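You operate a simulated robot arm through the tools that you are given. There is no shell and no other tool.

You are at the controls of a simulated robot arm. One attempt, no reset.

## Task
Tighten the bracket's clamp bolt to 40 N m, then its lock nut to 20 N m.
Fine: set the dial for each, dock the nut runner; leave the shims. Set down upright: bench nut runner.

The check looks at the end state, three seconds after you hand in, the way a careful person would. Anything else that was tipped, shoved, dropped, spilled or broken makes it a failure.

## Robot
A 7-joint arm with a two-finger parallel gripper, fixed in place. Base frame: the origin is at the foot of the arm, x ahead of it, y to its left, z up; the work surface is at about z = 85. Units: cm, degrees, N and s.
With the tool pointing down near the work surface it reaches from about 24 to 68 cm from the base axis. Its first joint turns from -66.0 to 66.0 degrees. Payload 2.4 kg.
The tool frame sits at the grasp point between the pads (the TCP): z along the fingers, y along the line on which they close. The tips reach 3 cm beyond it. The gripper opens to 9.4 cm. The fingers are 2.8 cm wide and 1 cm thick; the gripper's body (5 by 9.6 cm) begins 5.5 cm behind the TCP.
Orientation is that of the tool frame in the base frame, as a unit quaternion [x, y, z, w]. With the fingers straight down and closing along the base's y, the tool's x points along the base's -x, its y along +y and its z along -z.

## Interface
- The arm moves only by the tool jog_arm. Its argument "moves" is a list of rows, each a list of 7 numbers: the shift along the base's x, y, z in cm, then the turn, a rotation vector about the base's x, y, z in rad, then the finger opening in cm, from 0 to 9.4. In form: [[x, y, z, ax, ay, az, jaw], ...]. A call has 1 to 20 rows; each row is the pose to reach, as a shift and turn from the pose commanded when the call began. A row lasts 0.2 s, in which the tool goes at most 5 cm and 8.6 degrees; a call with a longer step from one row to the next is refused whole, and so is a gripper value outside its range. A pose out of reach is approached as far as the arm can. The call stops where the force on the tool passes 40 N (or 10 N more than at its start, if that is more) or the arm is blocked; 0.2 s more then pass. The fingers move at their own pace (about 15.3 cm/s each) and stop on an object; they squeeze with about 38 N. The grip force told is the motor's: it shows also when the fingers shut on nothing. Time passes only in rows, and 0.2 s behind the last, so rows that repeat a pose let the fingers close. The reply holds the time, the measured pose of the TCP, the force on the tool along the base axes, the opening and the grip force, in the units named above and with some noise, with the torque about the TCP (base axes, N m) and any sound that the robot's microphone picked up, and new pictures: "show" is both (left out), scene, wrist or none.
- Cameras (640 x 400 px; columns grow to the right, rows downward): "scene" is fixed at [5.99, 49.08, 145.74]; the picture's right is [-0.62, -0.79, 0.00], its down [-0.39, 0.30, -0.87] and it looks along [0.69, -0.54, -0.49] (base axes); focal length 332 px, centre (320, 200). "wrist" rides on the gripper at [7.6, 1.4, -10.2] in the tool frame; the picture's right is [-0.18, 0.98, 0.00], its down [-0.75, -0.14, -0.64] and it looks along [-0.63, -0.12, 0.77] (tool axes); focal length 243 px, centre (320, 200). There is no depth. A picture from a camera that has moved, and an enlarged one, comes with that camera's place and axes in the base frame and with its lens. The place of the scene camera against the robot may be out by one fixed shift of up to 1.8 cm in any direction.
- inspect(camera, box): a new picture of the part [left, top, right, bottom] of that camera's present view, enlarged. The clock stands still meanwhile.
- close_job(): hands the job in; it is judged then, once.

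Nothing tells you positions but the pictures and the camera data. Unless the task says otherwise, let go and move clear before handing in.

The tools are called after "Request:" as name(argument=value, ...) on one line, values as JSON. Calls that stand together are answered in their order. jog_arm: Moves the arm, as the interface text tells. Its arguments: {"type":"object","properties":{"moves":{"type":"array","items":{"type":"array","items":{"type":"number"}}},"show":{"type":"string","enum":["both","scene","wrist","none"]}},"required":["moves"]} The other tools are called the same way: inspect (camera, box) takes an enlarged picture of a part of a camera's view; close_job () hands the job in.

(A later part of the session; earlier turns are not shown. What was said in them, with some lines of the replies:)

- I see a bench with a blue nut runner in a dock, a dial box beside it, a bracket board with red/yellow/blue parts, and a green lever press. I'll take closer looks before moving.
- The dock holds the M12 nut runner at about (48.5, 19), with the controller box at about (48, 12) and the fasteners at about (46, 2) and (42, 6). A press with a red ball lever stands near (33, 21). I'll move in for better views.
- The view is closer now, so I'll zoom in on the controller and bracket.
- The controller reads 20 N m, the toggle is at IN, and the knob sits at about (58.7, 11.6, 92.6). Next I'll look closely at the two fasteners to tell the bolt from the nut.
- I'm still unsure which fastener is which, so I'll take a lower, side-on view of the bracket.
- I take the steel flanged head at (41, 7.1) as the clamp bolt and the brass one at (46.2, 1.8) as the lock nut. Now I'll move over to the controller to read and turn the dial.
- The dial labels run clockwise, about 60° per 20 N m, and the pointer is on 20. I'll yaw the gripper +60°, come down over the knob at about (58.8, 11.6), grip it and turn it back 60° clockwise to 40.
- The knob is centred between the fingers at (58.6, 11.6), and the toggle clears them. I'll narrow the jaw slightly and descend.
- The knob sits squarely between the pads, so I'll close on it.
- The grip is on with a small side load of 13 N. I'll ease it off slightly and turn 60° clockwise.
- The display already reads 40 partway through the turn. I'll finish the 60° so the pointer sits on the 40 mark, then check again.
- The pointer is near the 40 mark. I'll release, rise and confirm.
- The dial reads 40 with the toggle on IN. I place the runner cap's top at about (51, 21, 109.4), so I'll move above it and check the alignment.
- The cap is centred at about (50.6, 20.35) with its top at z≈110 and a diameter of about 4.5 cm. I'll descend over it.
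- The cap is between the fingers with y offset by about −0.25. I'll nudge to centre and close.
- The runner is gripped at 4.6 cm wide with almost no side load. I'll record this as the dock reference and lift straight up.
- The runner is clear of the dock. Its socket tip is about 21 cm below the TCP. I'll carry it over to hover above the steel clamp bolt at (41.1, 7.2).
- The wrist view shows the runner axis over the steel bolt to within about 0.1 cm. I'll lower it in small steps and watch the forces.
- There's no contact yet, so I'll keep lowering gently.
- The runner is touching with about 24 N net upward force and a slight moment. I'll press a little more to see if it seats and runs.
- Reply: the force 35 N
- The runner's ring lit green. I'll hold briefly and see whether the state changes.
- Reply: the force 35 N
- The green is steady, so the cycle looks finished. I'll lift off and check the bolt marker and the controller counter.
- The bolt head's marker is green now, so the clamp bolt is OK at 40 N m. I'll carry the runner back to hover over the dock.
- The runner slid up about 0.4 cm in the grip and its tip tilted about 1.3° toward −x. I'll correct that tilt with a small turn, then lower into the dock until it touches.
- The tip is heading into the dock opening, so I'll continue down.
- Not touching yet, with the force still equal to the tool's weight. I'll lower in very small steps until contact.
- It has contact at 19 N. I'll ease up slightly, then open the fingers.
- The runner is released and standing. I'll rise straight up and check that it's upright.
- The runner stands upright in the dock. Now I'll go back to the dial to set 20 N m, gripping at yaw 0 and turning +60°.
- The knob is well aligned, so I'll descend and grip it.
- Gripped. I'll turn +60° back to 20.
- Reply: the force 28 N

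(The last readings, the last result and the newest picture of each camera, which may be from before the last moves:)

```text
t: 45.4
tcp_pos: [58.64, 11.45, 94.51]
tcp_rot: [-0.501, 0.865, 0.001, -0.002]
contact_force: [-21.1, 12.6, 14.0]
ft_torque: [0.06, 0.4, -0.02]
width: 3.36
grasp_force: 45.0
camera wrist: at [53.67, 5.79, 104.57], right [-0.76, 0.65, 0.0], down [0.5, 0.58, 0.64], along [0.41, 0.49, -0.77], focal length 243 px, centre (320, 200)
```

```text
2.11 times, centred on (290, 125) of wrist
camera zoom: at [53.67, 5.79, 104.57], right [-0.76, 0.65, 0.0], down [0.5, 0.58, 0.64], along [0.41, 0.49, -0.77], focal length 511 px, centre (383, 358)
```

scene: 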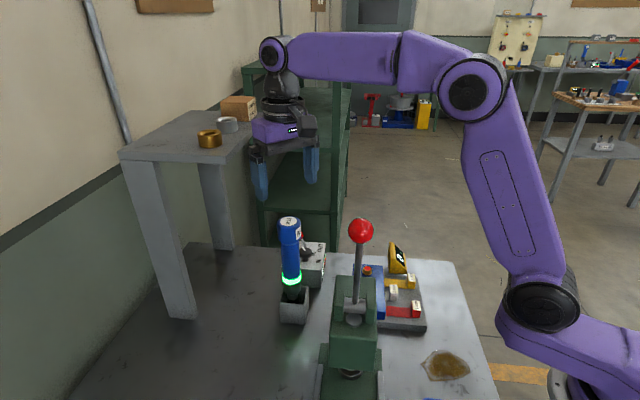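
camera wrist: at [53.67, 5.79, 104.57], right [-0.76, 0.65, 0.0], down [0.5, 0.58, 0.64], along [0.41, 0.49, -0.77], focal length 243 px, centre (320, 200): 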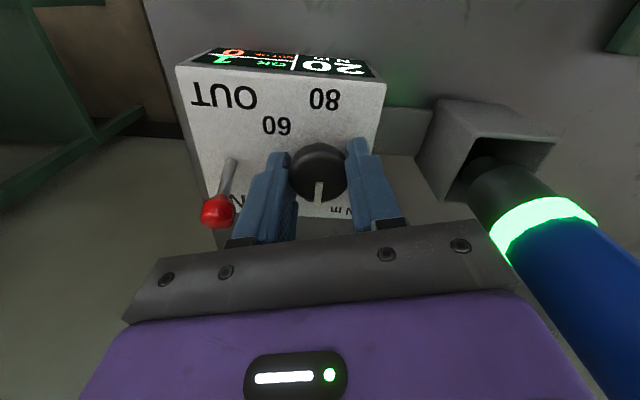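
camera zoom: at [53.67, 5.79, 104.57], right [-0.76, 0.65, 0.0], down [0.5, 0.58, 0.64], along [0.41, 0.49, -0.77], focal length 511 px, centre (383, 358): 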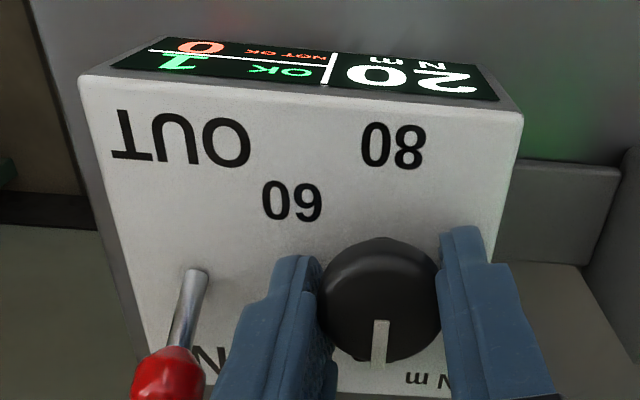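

The display reads 20 N m with OK 1 and NOT OK 0. I'll release, rise, and yaw back to 0 over the runner.

Request:
jog_arm(moves=[[0, 0, 0, 0, 0, 0, 4.7], [0, 0, 0, 0, 0, 0, 4.7], [0, 0, 2, 0, 0, 0, 4.7], [0, 0, 5, 0, 0, 0, 4.7], [0, -0.5, 9, 0, 0, 0, 5.5], [-1, -1, 13, 0, 0, -0.13, 7], [-2, -1.5, 17, 0, 0, -0.26, 9.4], [-3, -2, 21, 0, 0, -0.39, 9.4], [-4, -2, 25, 0, 0, -0.52, 9.4], [-5, -2, 25.5, 0, 0, -0.65, 9.4], [-5.5, -2, 25.5, 0, 0, -0.78, 9.4], [-6, -1, 25.5, 0, 0, -0.91, 9.4], [-6.5, 2, 25.5, 0, 0, -1.04, 9.4], [-7, 5, 25.5, 0, 0, -1.04, 9.4], [-7.7, 8.8, 25.5, 0, 0, -1.04, 9.4], [-7.7, 8.8, 25.5, 0, 0, -1.04, 9.4]], show="both")

Request:
inspect(camera="wrist", box=[220, 30, 420, 180])

Request:
inspect(camera="scene", box=[260, 200, 340, 330])

```text
t: 48.8
tcp_pos: [50.96, 20.39, 119.94]
tcp_rot: [-0.002, 1.0, 0.0, 0.0]
contact_force: [0.3, 0.3, -0.3]
ft_torque: [0.04, 0.01, -0.04]
width: 9.39
grasp_force: 0.1
camera wrist: at [43.44, 21.95, 130.05], right [0.18, 0.98, 0.0], down [0.75, -0.14, 0.64], along [0.63, -0.11, -0.77], focal length 243 px, centre (320, 200)
```

scene: 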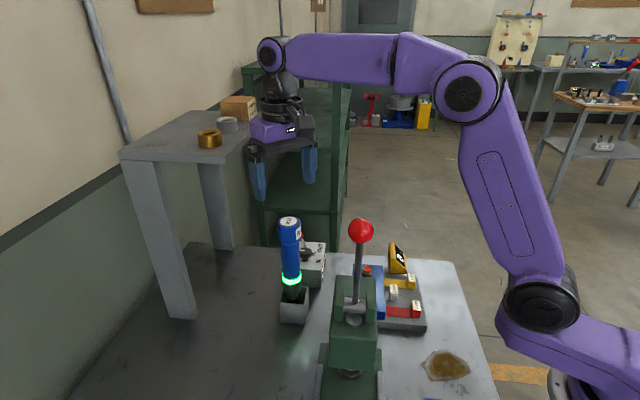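
wrist: 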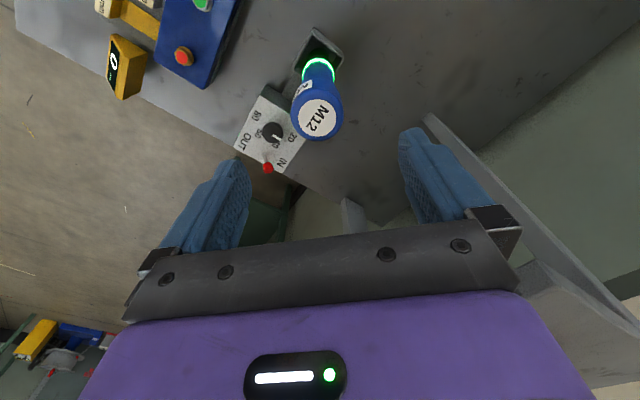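

```text
2.67 times, centred on (320, 105) of wrist
camera zoom: at [43.44, 21.95, 130.05], right [0.18, 0.98, 0.0], down [0.75, -0.14, 0.64], along [0.63, -0.11, -0.77], focal length 647 px, centre (320, 453)
```

zoom: 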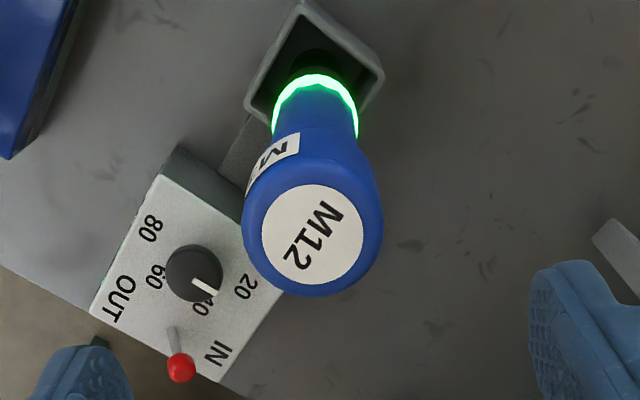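

```text
3.08 times, centred on (300, 265) of scene
camera zoom: at [5.99, 49.08, 145.74], right [-0.62, -0.79, 0.0], down [-0.39, 0.3, -0.87], along [0.69, -0.54, -0.49], focal length 1021 px, centre (382, 0)
```

zoom: 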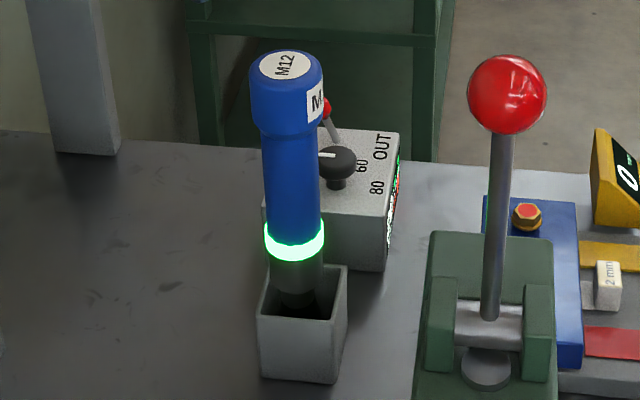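

I want to check the pointer and display more closely, since the pointer looks a little short of 20.

Request:
inspect(camera="wrist", box=[230, 80, 310, 180])

```text
4.00 times, centred on (270, 130) of wrist
camera zoom: at [43.44, 21.95, 130.05], right [0.18, 0.98, 0.0], down [0.75, -0.14, 0.64], along [0.63, -0.11, -0.77], focal length 970 px, centre (520, 480)
```

zoom: 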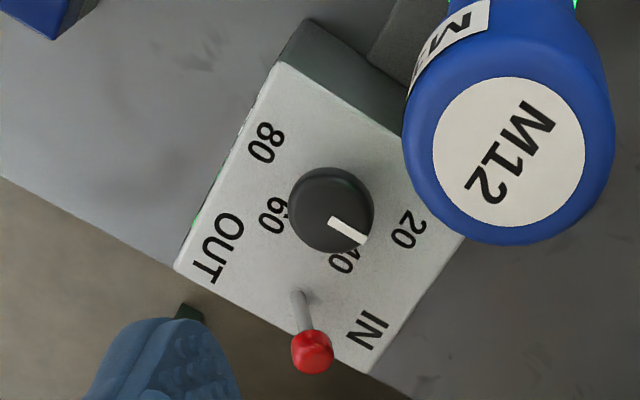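

The pointer is parallel to the axis-to-20 line, so the dial is correct. Now I'll descend on the runner cap at (51.1, 20.3) and grip.

Request:
jog_arm(moves=[[0.1, -0.1, -3, 0, 0, 0, 9.4], [0.1, -0.1, -6, 0, 0, 0, 9.4], [0.1, -0.1, -9, 0, 0, 0, 9.4], [0.1, -0.1, -11, 0, 0, 0, 9.4], [0.1, -0.1, -13, 0, 0, 0, 9.4], [0.1, -0.1, -13.5, 0, 0, 0, 9.4], [0.1, -0.1, -13.5, 0, 0, 0, 6.5], [0.1, -0.1, -13.5, 0, 0, 0, 5.2], [0.1, -0.1, -13.5, 0, 0, 0, 4.6], [0.1, -0.1, -13.5, 0, 0, 0, 3.5], [0.1, -0.1, -13.5, 0, 0, 0, 3.5]], show="both")

```text
t: 51.2
tcp_pos: [51.02, 20.23, 106.24]
tcp_rot: [-0.003, 1.0, 0.001, 0.0]
contact_force: [0.8, -1.8, 0.2]
ft_torque: [-0.12, -0.06, -0.01]
width: 4.58
grasp_force: 37.6
camera wrist: at [43.48, 21.73, 116.42], right [0.18, 0.98, 0.0], down [0.75, -0.14, 0.64], along [0.63, -0.11, -0.77], focal length 243 px, centre (320, 200)
```

scene: 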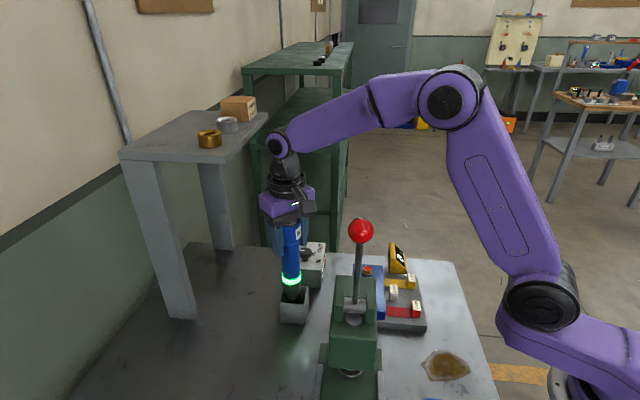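
wrist: 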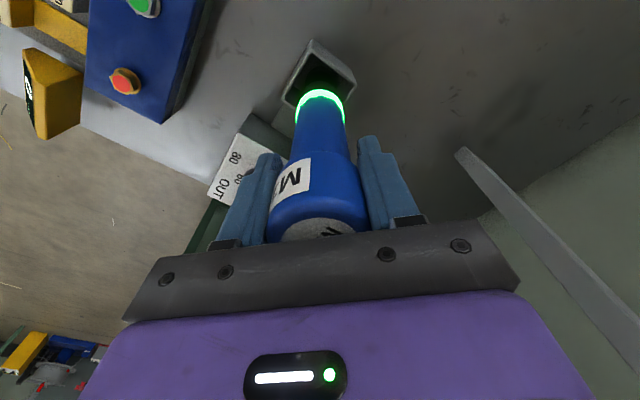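

Gripped vertically. I'll lift straight out and carry it to hover above the brass lock nut at (46.4, 1.8).

Request:
jog_arm(moves=[[0, 0, 0.7, 0, 0, 0, 3.5], [0, 0, 2, 0, 0, 0, 3.5], [0, 0, 4, 0, 0, 0, 3.5], [0, 0, 6.5, 0, 0, 0, 3.5], [0, 0, 9, 0, 0, 0, 3.5], [0, 0, 12, 0, 0, 0, 3.5], [0, -3, 12, 0, 0, 0, 3.5], [0, -6, 12, 0, 0, 0, 3.5], [0, -9, 12, 0, 0, 0, 3.5], [0, -12, 12, 0, 0, 0, 3.5], [-1, -15, 12, 0, 0, 0, 3.5], [-3, -17.5, 12, 0, 0, 0, 3.5], [-4.65, -18.45, 12, 0, 0, 0, 3.5], [-4.65, -18.45, 12, 0, 0, 0, 3.5], [-4.65, -18.45, 12, 0, 0, 0, 3.5]], show="both")

Request:
inspect(camera="wrist", box=[230, 0, 430, 150])

Request:
inspect(camera="scene", box=[310, 190, 430, 330])

```text
t: 54.4
tcp_pos: [46.51, 1.8, 118.32]
tcp_rot: [-0.004, 1.0, 0.001, 0.0]
contact_force: [-0.1, 1.5, -4.1]
ft_torque: [0.02, 0.0, -0.02]
width: 4.56
grasp_force: 37.7
camera wrist: at [38.87, 3.35, 128.48], right [0.18, 0.98, 0.0], down [0.75, -0.14, 0.64], along [0.63, -0.11, -0.77], focal length 243 px, centre (320, 200)
```

scene: 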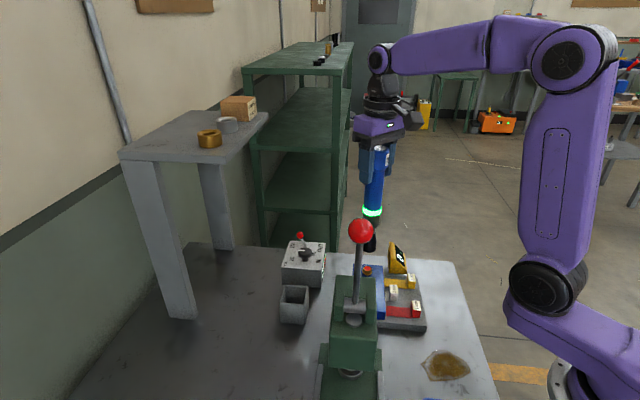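
wrist: 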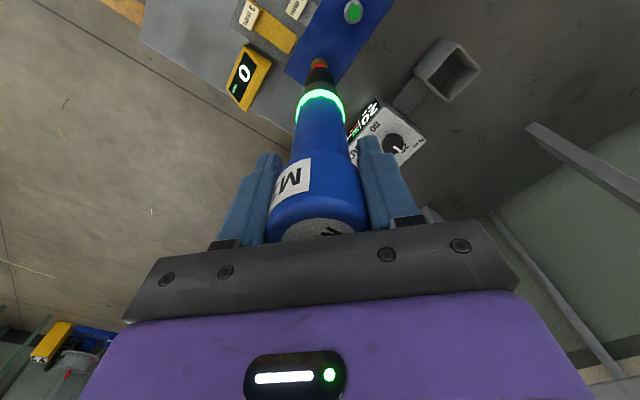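

```text
2.67 times, centred on (330, 75) of wrist
camera zoom: at [38.87, 3.35, 128.48], right [0.18, 0.98, 0.0], down [0.75, -0.14, 0.64], along [0.63, -0.11, -0.77], focal length 647 px, centre (293, 533)
```

zoom: 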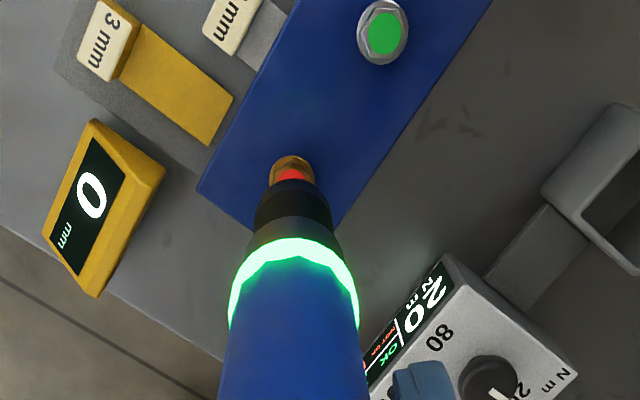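

```text
2.86 times, centred on (370, 260) of scene
camera zoom: at [6.0, 49.08, 145.74], right [-0.62, -0.79, 0.0], down [-0.39, 0.3, -0.87], along [0.69, -0.54, -0.49], focal length 948 px, centre (177, 29)
```

zoom: 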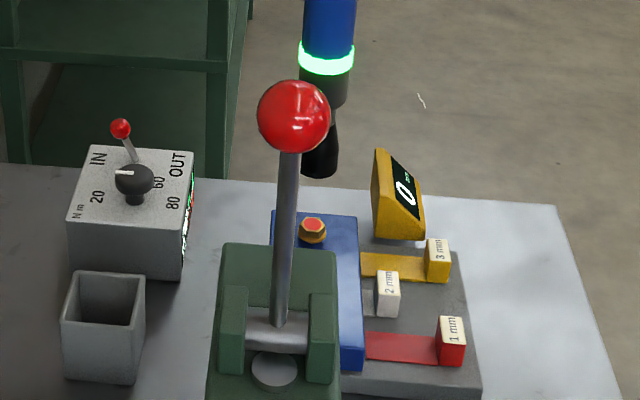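

The runner is aligned over the brass nut within about 0.1 cm in both views. I'll lower it carefully.

Request:
jog_arm(moves=[[-0.05, 0, -1, 0, 0, 0, 3.5], [-0.05, 0, -2.5, 0, 0, 0, 3.5], [-0.05, 0, -4, 0, 0, 0, 3.5], [-0.05, 0, -5, 0, 0, 0, 3.5], [-0.05, 0, -5.5, 0, 0, 0, 3.5], [-0.05, 0, -5.9, 0, 0, 0, 3.5], [-0.05, 0, -6.2, 0, 0, 0, 3.5], [-0.05, 0, -6.2, 0, 0, 0, 3.5]], show="wrist")

Request:
inspect(camera="wrist", box=[230, 0, 430, 150])

Request:
inspect(camera="scene", box=[340, 220, 410, 290])

```text
t: 56.2
tcp_pos: [46.52, 1.74, 112.2]
tcp_rot: [-0.004, 1.0, -0.001, 0.001]
contact_force: [0.4, -0.2, -4.4]
ft_torque: [-0.03, -0.02, 0.0]
width: 4.59
grasp_force: 38.2
camera wrist: at [38.92, 3.22, 122.34], right [0.18, 0.98, 0.0], down [0.75, -0.14, 0.64], along [0.63, -0.11, -0.77], focal length 243 px, centre (320, 200)
```

wrist: 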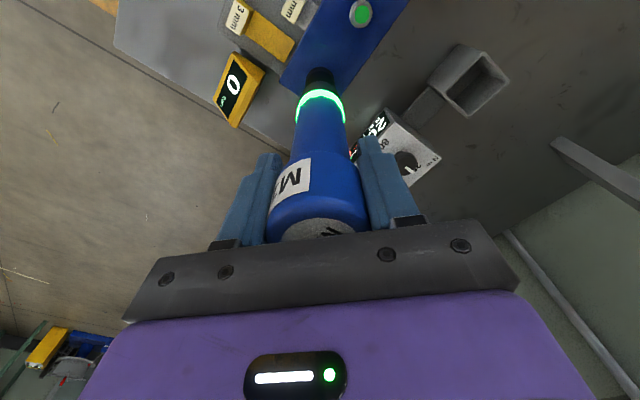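

```text
2.67 times, centred on (330, 75) of wrist
camera zoom: at [38.92, 3.22, 122.34], right [0.18, 0.98, 0.0], down [0.75, -0.14, 0.64], along [0.63, -0.11, -0.77], focal length 647 px, centre (293, 533)
```

zoom: 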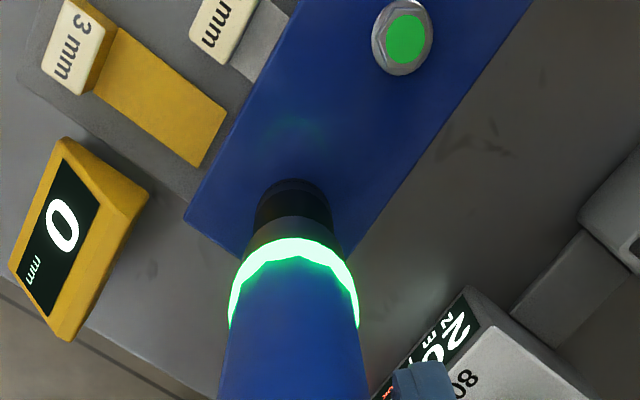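

```text
5.71 times, centred on (375, 255) of scene
camera zoom: at [6.0, 49.08, 145.74], right [-0.62, -0.79, 0.0], down [-0.39, 0.3, -0.87], along [0.69, -0.54, -0.49], focal length 1897 px, centre (6, -114)
```

zoom: 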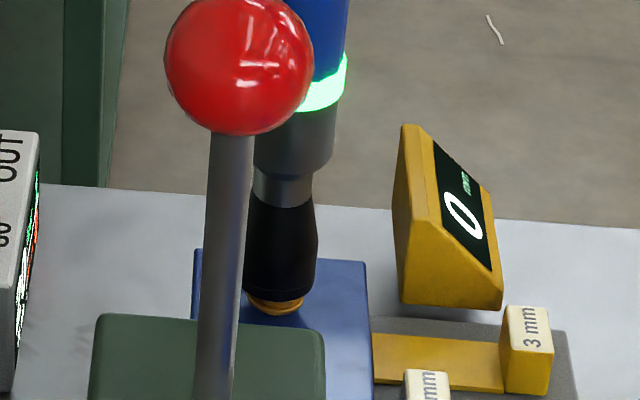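

The socket is right over the brass nut. I'll continue down slowly to contact.

Request:
jog_arm(moves=[[0, 0, -0.25, 0, 0, 0, 3.5], [0, 0, -0.5, 0, 0, 0, 3.5], [0, 0, -0.75, 0, 0, 0, 3.5], [0, 0, -1.0, 0, 0, 0, 3.5], [0, 0, -1.2, 0, 0, 0, 3.5], [0, 0, -1.2, 0, 0, 0, 3.5]], show="none")

```text
t: 57.6
tcp_pos: [46.66, 1.61, 110.95]
tcp_rot: [-0.003, 1.0, 0.0, 0.003]
contact_force: [4.4, -0.2, 21.4]
ft_torque: [0.26, -0.71, -0.05]
width: 4.56
grasp_force: 37.8
```

Contact at about 26 N net, the same as with the first bolt. I'll press slightly more.

Request:
jog_arm(moves=[[0, 0, -0.06, 0, 0, 0, 3.5], [0, 0, -0.1, 0, 0, 0, 3.5], [0, 0, -0.1, 0, 0, 0, 3.5], [0, 0, -0.1, 0, 0, 0, 3.5], [0, 0, -0.1, 0, 0, 0, 3.5]], show="both")

Request:
inspect(camera="wrist", box=[230, 0, 480, 190])

Request:
inspect(camera="scene", box=[340, 220, 410, 290])

```text
t: 58.8
tcp_pos: [46.44, 1.74, 110.71]
tcp_rot: [-0.004, 1.0, 0.0, -0.002]
contact_force: [1.2, -1.0, 0.7]
ft_torque: [-0.33, -0.33, 0.02]
width: 4.57
grasp_force: 38.0
camera wrist: at [38.93, 3.24, 120.95], right [0.18, 0.98, 0.0], down [0.76, -0.14, 0.64], along [0.63, -0.11, -0.77], focal length 243 px, centre (320, 200)
```

scene: 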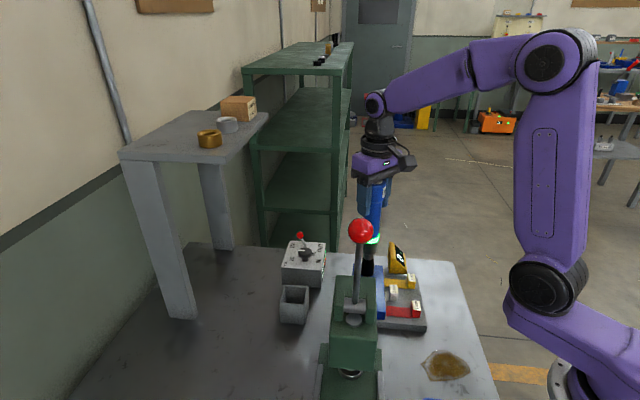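
wrist: 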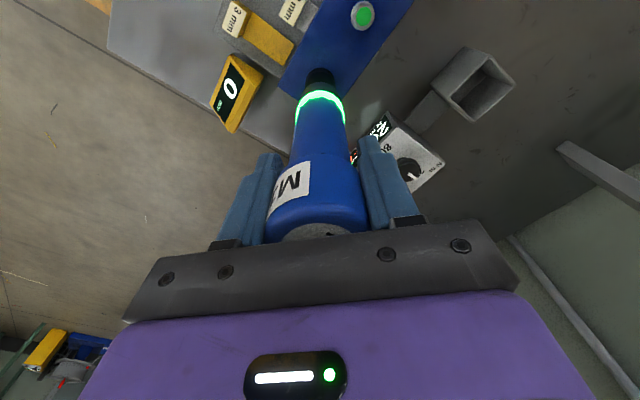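

```text
2.11 times, centred on (355, 95) of wrist
camera zoom: at [38.93, 3.24, 120.95], right [0.18, 0.98, 0.0], down [0.76, -0.14, 0.64], along [0.63, -0.11, -0.77], focal length 511 px, centre (246, 421)
```

zoom: 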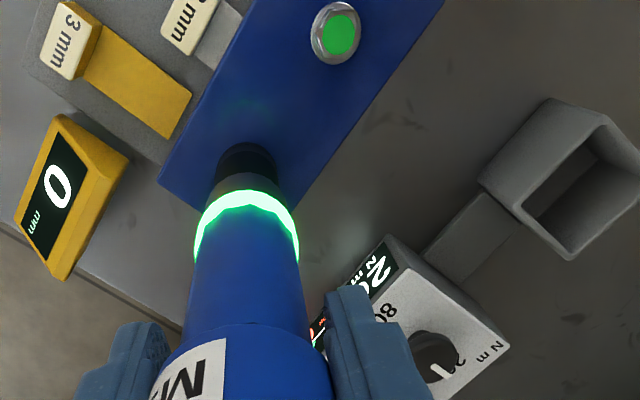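

```text
5.71 times, centred on (375, 255) of scene
camera zoom: at [5.99, 49.07, 145.74], right [-0.62, -0.79, 0.0], down [-0.39, 0.3, -0.87], along [0.69, -0.54, -0.49], focal length 1897 px, centre (6, -114)
```

zoom: 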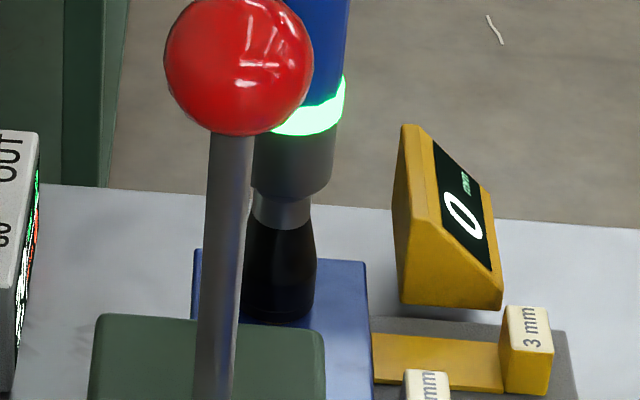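

The force dropped as if the socket seated or the nut ran down. I'll look at the controller display.

Request:
inspect(camera="wrist", box=[335, 95, 400, 170])

Request:
inspect(camera="wrist", box=[290, 50, 350, 130])

```text
5.33 times, centred on (368, 132) of wrist
camera zoom: at [38.93, 3.24, 120.95], right [0.18, 0.98, 0.0], down [0.76, -0.14, 0.64], along [0.63, -0.11, -0.77], focal length 1294 px, centre (67, 560)
```

zoom: 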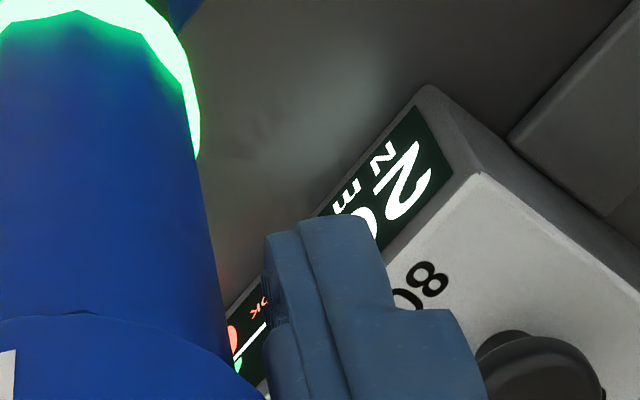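

```text
5.00 times, centred on (320, 90) of wrist
camera zoom: at [38.93, 3.24, 120.95], right [0.18, 0.98, 0.0], down [0.76, -0.14, 0.64], along [0.63, -0.11, -0.77], focal length 1213 px, centre (320, 750)
```

zoom: 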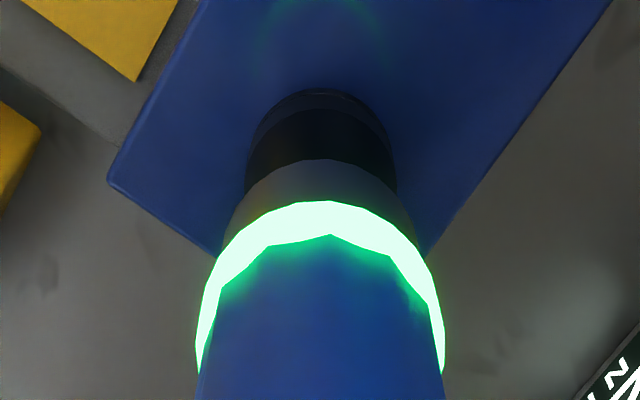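

The ring is still green, with no sign of an interrupted run. I'll hold briefly, then lift and look at the nut's marker.

Request:
jog_arm(moves=[[0, 0, 0, 0, 0, 0, 3.5], [0, 0, 0, 0, 0, 0, 3.5], [0, 0, 0, 0, 0, 0, 3.5]], show="none")

Request:
jog_arm(moves=[[0, 0, 0.4, 0, 0, 0, 3.5], [0, 0, 1.2, 0, 0, 0, 3.5], [0, 0, 2.5, 0, 0, 0, 3.5], [0, 0, 4.5, 0, 0, 0, 3.5], [0, 0, 7.5, 0, 0, 0, 3.5], [0, 0, 7.5, 0, 0, 0, 3.5]], show="both")

Request:
inspect(camera="wrist", box=[230, 0, 430, 150])

Request:
inspect(camera="scene", box=[340, 220, 410, 290])

```text
t: 59.6
tcp_pos: [46.48, 1.78, 110.83]
tcp_rot: [-0.003, 1.0, 0.0, 0.0]
contact_force: [0.1, -0.5, -5.1]
ft_torque: [0.05, -0.01, 0.01]
width: 4.55
grasp_force: 37.8
```

```text
t: 61.0
tcp_pos: [46.65, 1.54, 118.29]
tcp_rot: [-0.004, 1.0, 0.0, 0.0]
contact_force: [1.2, 0.0, -4.4]
ft_torque: [0.0, 0.04, 0.01]
width: 4.54
grasp_force: 38.1
camera wrist: at [39.01, 3.12, 128.51], right [0.18, 0.98, 0.0], down [0.75, -0.14, 0.64], along [0.63, -0.11, -0.77], focal length 243 px, centre (320, 200)
```

scene: 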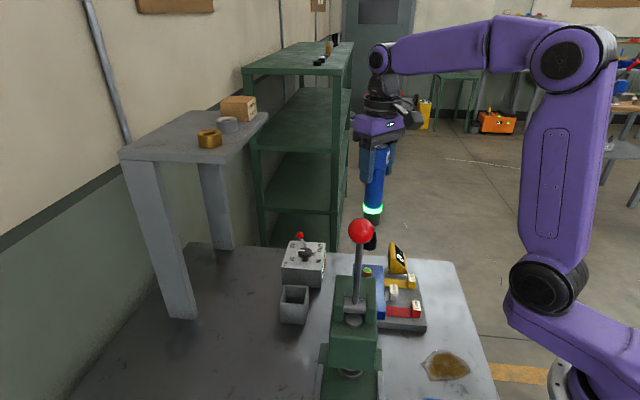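
wrist: 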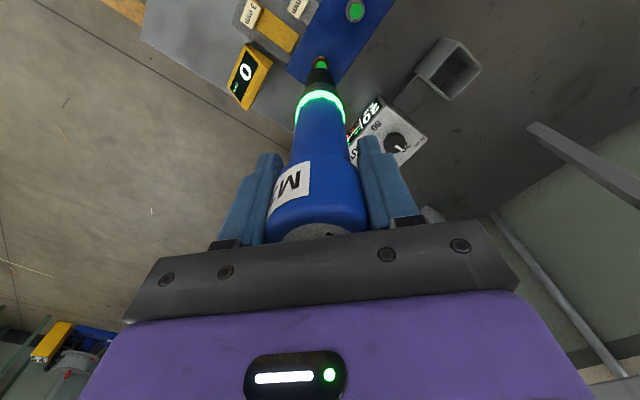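

```text
2.67 times, centred on (330, 75) of wrist
camera zoom: at [39.01, 3.12, 128.51], right [0.18, 0.98, 0.0], down [0.75, -0.14, 0.64], along [0.63, -0.11, -0.77], focal length 647 px, centre (293, 533)
```

zoom: 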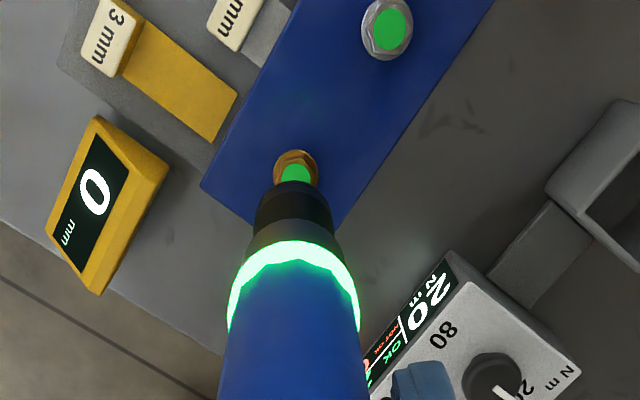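

```text
5.71 times, centred on (375, 255) of scene
camera zoom: at [6.0, 49.08, 145.74], right [-0.62, -0.79, 0.0], down [-0.39, 0.3, -0.87], along [0.69, -0.54, -0.49], focal length 1897 px, centre (6, -114)
```

zoom: 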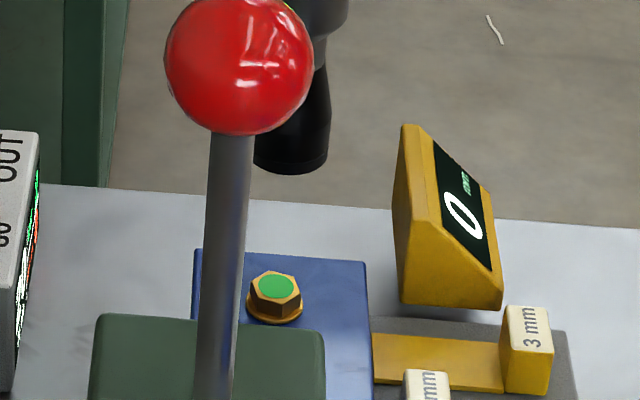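

Both markers are green. I'll carry the runner back to hover over the dock.

Request:
jog_arm(moves=[[2, 2, 0, 0, 0, 0, 3.5], [4, 5, 0, 0, 0, 0, 3.5], [4.5, 8, 0, 0, 0, 0, 3.5], [4.5, 11, 0, 0, 0, 0, 3.5], [4.5, 14, 0, 0, 0, 0, 3.5], [4.5, 17, 0, 0, 0, 0, 3.5], [4.5, 18.4, 0, 0, 0, 0, 3.5], [4.5, 18.4, -2, 0, 0, 0, 3.5], [4.5, 18.4, -4, 0, 0, 0, 3.5], [4.5, 18.4, -4, 0, 0, 0, 3.5]], show="both")

Request:
inspect(camera="scene", box=[230, 150, 380, 330])

Request:
inspect(camera="wrist", box=[230, 0, 430, 150])

```text
t: 63.2
tcp_pos: [50.89, 19.97, 114.29]
tcp_rot: [-0.003, 1.0, 0.0, 0.0]
contact_force: [0.2, 0.0, -3.9]
ft_torque: [0.0, -0.03, -0.01]
width: 4.59
grasp_force: 38.1
camera wrist: at [43.3, 21.49, 124.44], right [0.18, 0.98, 0.0], down [0.75, -0.14, 0.64], along [0.63, -0.11, -0.77], focal length 243 px, centre (320, 200)
```

scene: 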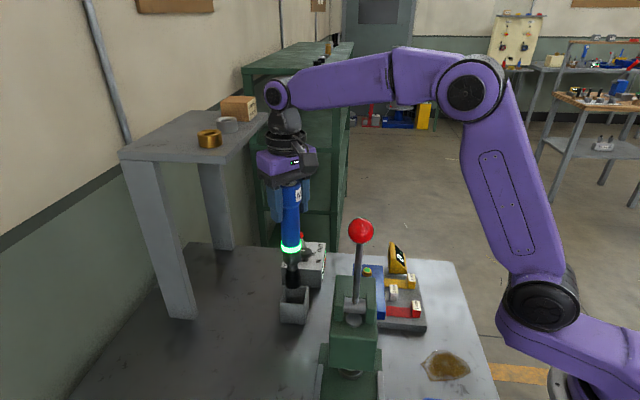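
wrist: 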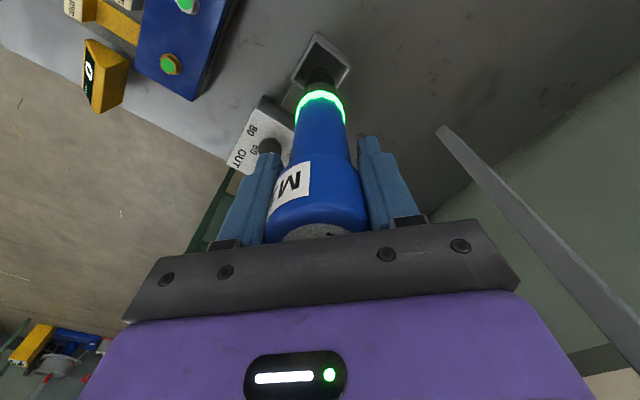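

```text
2.22 times, centred on (305, 240) of scene
camera zoom: at [6.0, 49.08, 145.74], right [-0.62, -0.79, 0.0], down [-0.39, 0.3, -0.87], along [0.69, -0.54, -0.49], focal length 738 px, centre (353, 111)
```

zoom: 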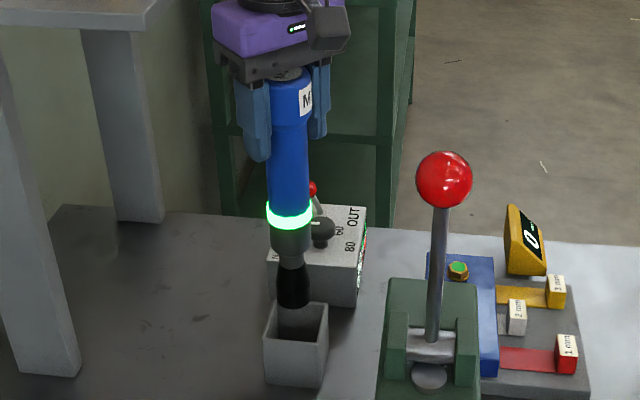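

```text
2.67 times, centred on (330, 75) of wrist
camera zoom: at [43.3, 21.49, 124.44], right [0.18, 0.98, 0.0], down [0.75, -0.14, 0.64], along [0.63, -0.11, -0.77], focal length 647 px, centre (293, 533)
```

zoom: 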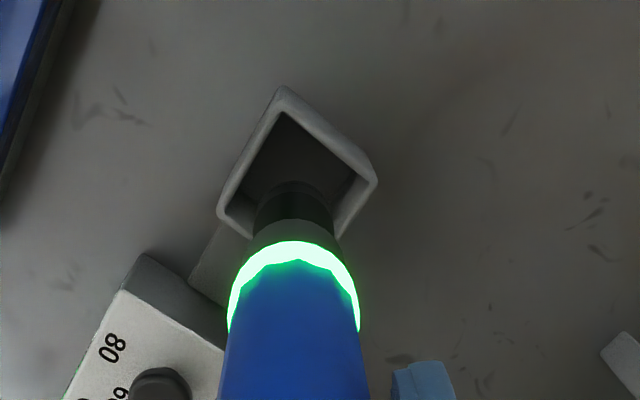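

The tip is over the opening. I'll shift −0.25 cm in x to centre it better and lower.

Request:
jog_arm(moves=[[-0.25, 0.05, -0.5, 0, 0, 0, 3.5], [-0.25, 0.05, -2.5, 0, 0, 0, 3.5], [-0.25, 0.05, -4.5, 0, 0, 0, 3.5], [-0.25, 0.05, -6, 0, 0, 0, 3.5], [-0.25, 0.05, -7, 0, 0, 0, 3.5], [-0.25, 0.05, -7.5, 0, 0, 0, 3.5], [-0.25, 0.05, -7.8, 0, 0, 0, 3.5], [-0.25, 0.05, -8.0, 0, 0, 0, 3.5], [-0.25, 0.05, -8.0, 0, 0, 0, 3.5]], show="wrist")

```text
t: 65.2
tcp_pos: [50.82, 20.16, 106.31]
tcp_rot: [-0.004, 1.0, 0.0, 0.0]
contact_force: [-0.3, 0.3, -5.5]
ft_torque: [0.02, -0.02, -0.01]
width: 4.56
grasp_force: 38.0
camera wrist: at [43.14, 21.67, 116.42], right [0.18, 0.98, 0.0], down [0.75, -0.14, 0.64], along [0.63, -0.11, -0.77], focal length 243 px, centre (320, 200)
```

wrist: 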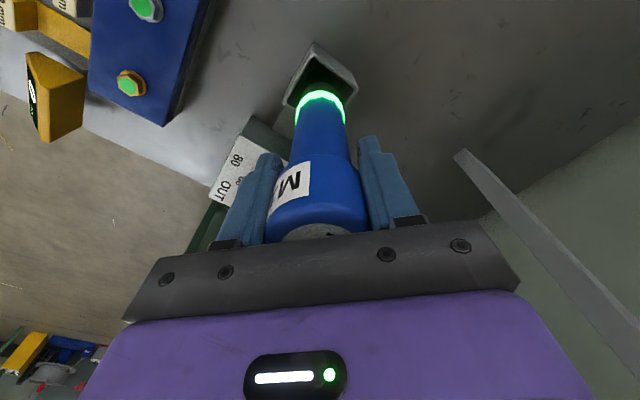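

Request:
jog_arm(moves=[[0, 0, -0.1, 0, 0, 0, 3.5], [0, 0, -0.2, 0, 0, 0, 3.5], [0, 0, -0.3, 0, 0, 0, 3.5], [0, 0, -0.3, 0, 0, 0, 3.5]], show="none")

```text
t: 66.2
tcp_pos: [50.65, 19.99, 106.02]
tcp_rot: [-0.004, 1.0, 0.001, 0.0]
contact_force: [-0.4, 0.6, -5.0]
ft_torque: [-0.03, -0.03, 0.02]
width: 4.56
grasp_force: 37.9
```

Still hanging free, so I'll lower further in small steps.

Request:
jog_arm(moves=[[0, 0, -0.1, 0, 0, 0, 3.5], [0, 0, -0.2, 0, 0, 0, 3.5], [0, 0, -0.2, 0, 0, 0, 3.5]], show="none")

```text
t: 67.0
tcp_pos: [50.67, 20.07, 105.91]
tcp_rot: [-0.003, 1.0, 0.0, 0.0]
contact_force: [-2.8, -1.7, 13.8]
ft_torque: [-0.37, 0.92, 0.0]
width: 4.56
grasp_force: 38.2
```

Floor contact. I'll ease up 0.1 and release gently.

Request:
jog_arm(moves=[[0, 0, 0.1, 0, 0, 0, 3.5], [0, 0, 0.1, 0, 0, 0, 4.7], [0, 0, 0.1, 0, 0, 0, 5.2], [0, 0, 0.1, 0, 0, 0, 7.0], [0, 0, 0.1, 0, 0, 0, 9.4], [0, 0, 0.1, 0, 0, 0, 9.4], [0, 0, 2, 0, 0, 0, 9.4], [0, 0, 5, 0, 0, 0, 9.4], [0, 0, 9, 0, 0, 0, 9.4], [0, 0, 13, 0, 0, 0, 9.4], [0, 0, 14, 0, 0, 0, 9.4]], show="both")

Request:
inspect(camera="scene", box=[260, 200, 340, 330])

Request:
inspect(camera="wrist", box=[220, 30, 420, 180])

```text
t: 69.4
tcp_pos: [50.49, 20.16, 120.02]
tcp_rot: [-0.003, 1.0, 0.0, 0.0]
contact_force: [-0.2, -1.2, -0.1]
ft_torque: [-0.02, -0.04, 0.02]
width: 9.4
grasp_force: 0.1
camera wrist: at [42.99, 21.7, 130.2], right [0.18, 0.98, 0.0], down [0.75, -0.14, 0.64], along [0.63, -0.11, -0.77], focal length 243 px, centre (320, 200)
```

scene: 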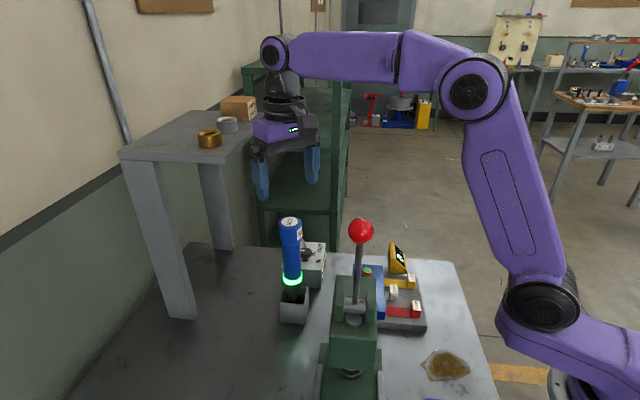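
wrist: 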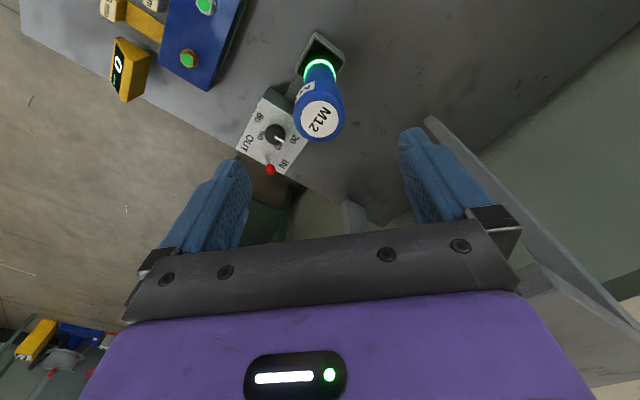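

```text
3.08 times, centred on (300, 265) of scene
camera zoom: at [5.99, 49.08, 145.74], right [-0.62, -0.79, 0.0], down [-0.39, 0.3, -0.87], along [0.69, -0.54, -0.49], focal length 1021 px, centre (382, 0)
```

zoom: 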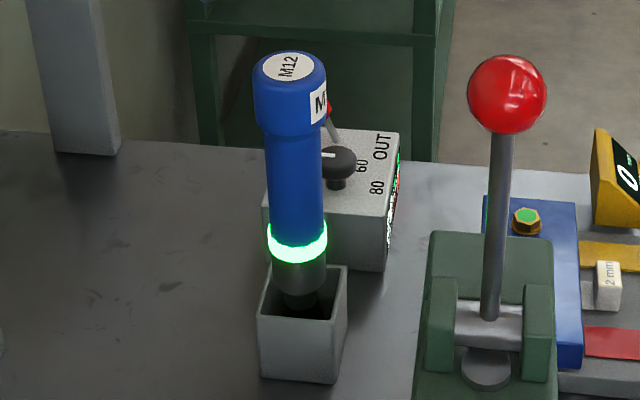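

```text
2.67 times, centred on (320, 105) of wrist
camera zoom: at [42.99, 21.7, 130.2], right [0.18, 0.98, 0.0], down [0.75, -0.14, 0.64], along [0.63, -0.11, -0.77], focal length 647 px, centre (320, 453)
```

zoom: 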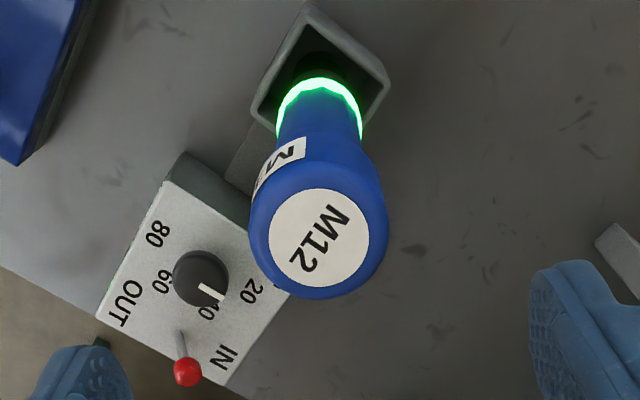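

The runner is upright in the dock at the same cap height as at the start. I'll retreat clear and do a final check of the controller and bracket.

Request:
jog_arm(moves=[[0, -3, 2, 0, 0, 0, 9.4], [-1, -6, 4, 0, 0, 0, 9.4], [-2, -9, 5, 0, 0, 0, 9.4], [-4, -12, 5, 0, 0, 0, 9.4], [-7, -14, 5, 0, 0, 0, 9.4], [-10, -15, 5, 0, 0, 0, 9.4], [-10, -15, 5, 0, 0, 0, 9.4]], show="both")

Request:
inspect(camera="wrist", box=[220, 0, 480, 200])

Request:
inspect(camera="scene", box=[260, 200, 460, 340])

```text
t: 71.0
tcp_pos: [40.27, 4.99, 124.72]
tcp_rot: [-0.003, 1.0, 0.0, 0.0]
contact_force: [-0.3, -0.4, -0.3]
ft_torque: [0.0, -0.01, 0.02]
width: 9.4
grasp_force: 0.1
camera wrist: at [32.81, 6.49, 135.03], right [0.18, 0.98, 0.0], down [0.75, -0.14, 0.64], along [0.63, -0.11, -0.77], focal length 243 px, centre (320, 200)
```

scene: 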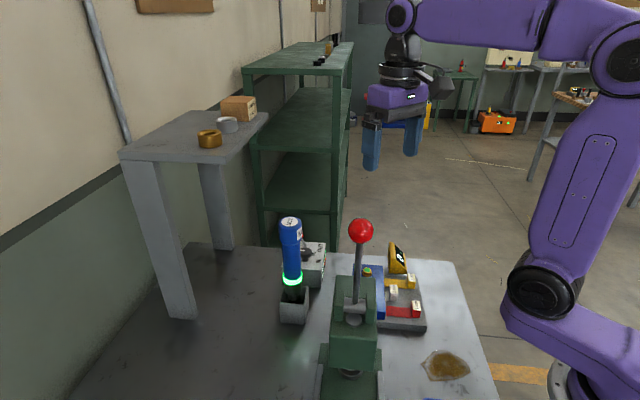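
wrist: 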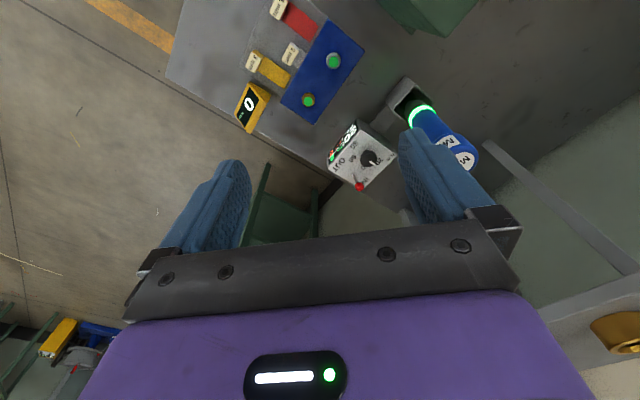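

```text
2.00 times, centred on (350, 100) of wrist
camera zoom: at [32.81, 6.49, 135.03], right [0.18, 0.98, 0.0], down [0.75, -0.14, 0.64], along [0.63, -0.11, -0.77], focal length 485 px, centre (260, 400)
```

zoom: 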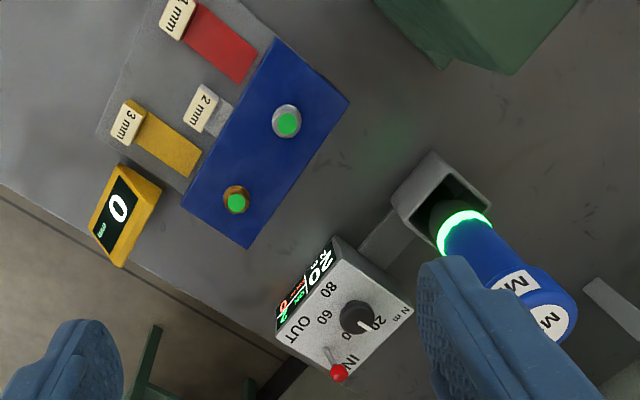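

```text
2.86 times, centred on (360, 270) of scene
camera zoom: at [5.99, 49.08, 145.74], right [-0.62, -0.79, 0.0], down [-0.39, 0.3, -0.87], along [0.69, -0.54, -0.49], focal length 948 px, centre (206, 0)
```

zoom: 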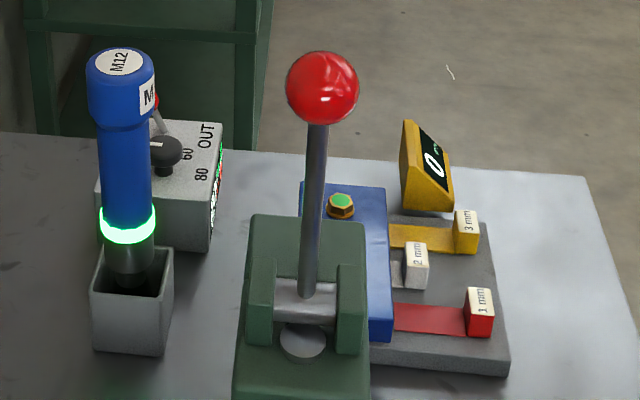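

Both fasteners show green and the controller reads 20 N m, OK 2, NOT OK 0. The runner is docked upright, the shims are untouched and the gripper is clear, so I'm handing in.

Request:
close_job()

```text
The job is handed in.
```

The job is handed in. I tightened the clamp bolt at the 40 N m setting, then the lock nut at 20 N m, setting the dial before each one.

- **Fasteners:** both markers turned from red to green. The controller ended at 20 N m with OK 2 and NOT OK 0.
- **Nut runner:** it stands upright in its dock at the same height as at the start. It slipped a few millimetres in the grip while I was pressing on the fasteners.
- **Everything else:** I saw nothing else moved or tipped, and the shims are where they were. The gripper is open and clear.

Nothing on the bracket says which fastener is which. I took the larger steel one as the clamp bolt and the brass one as the lock nut. If that is the wrong way round, the two torques are swapped.
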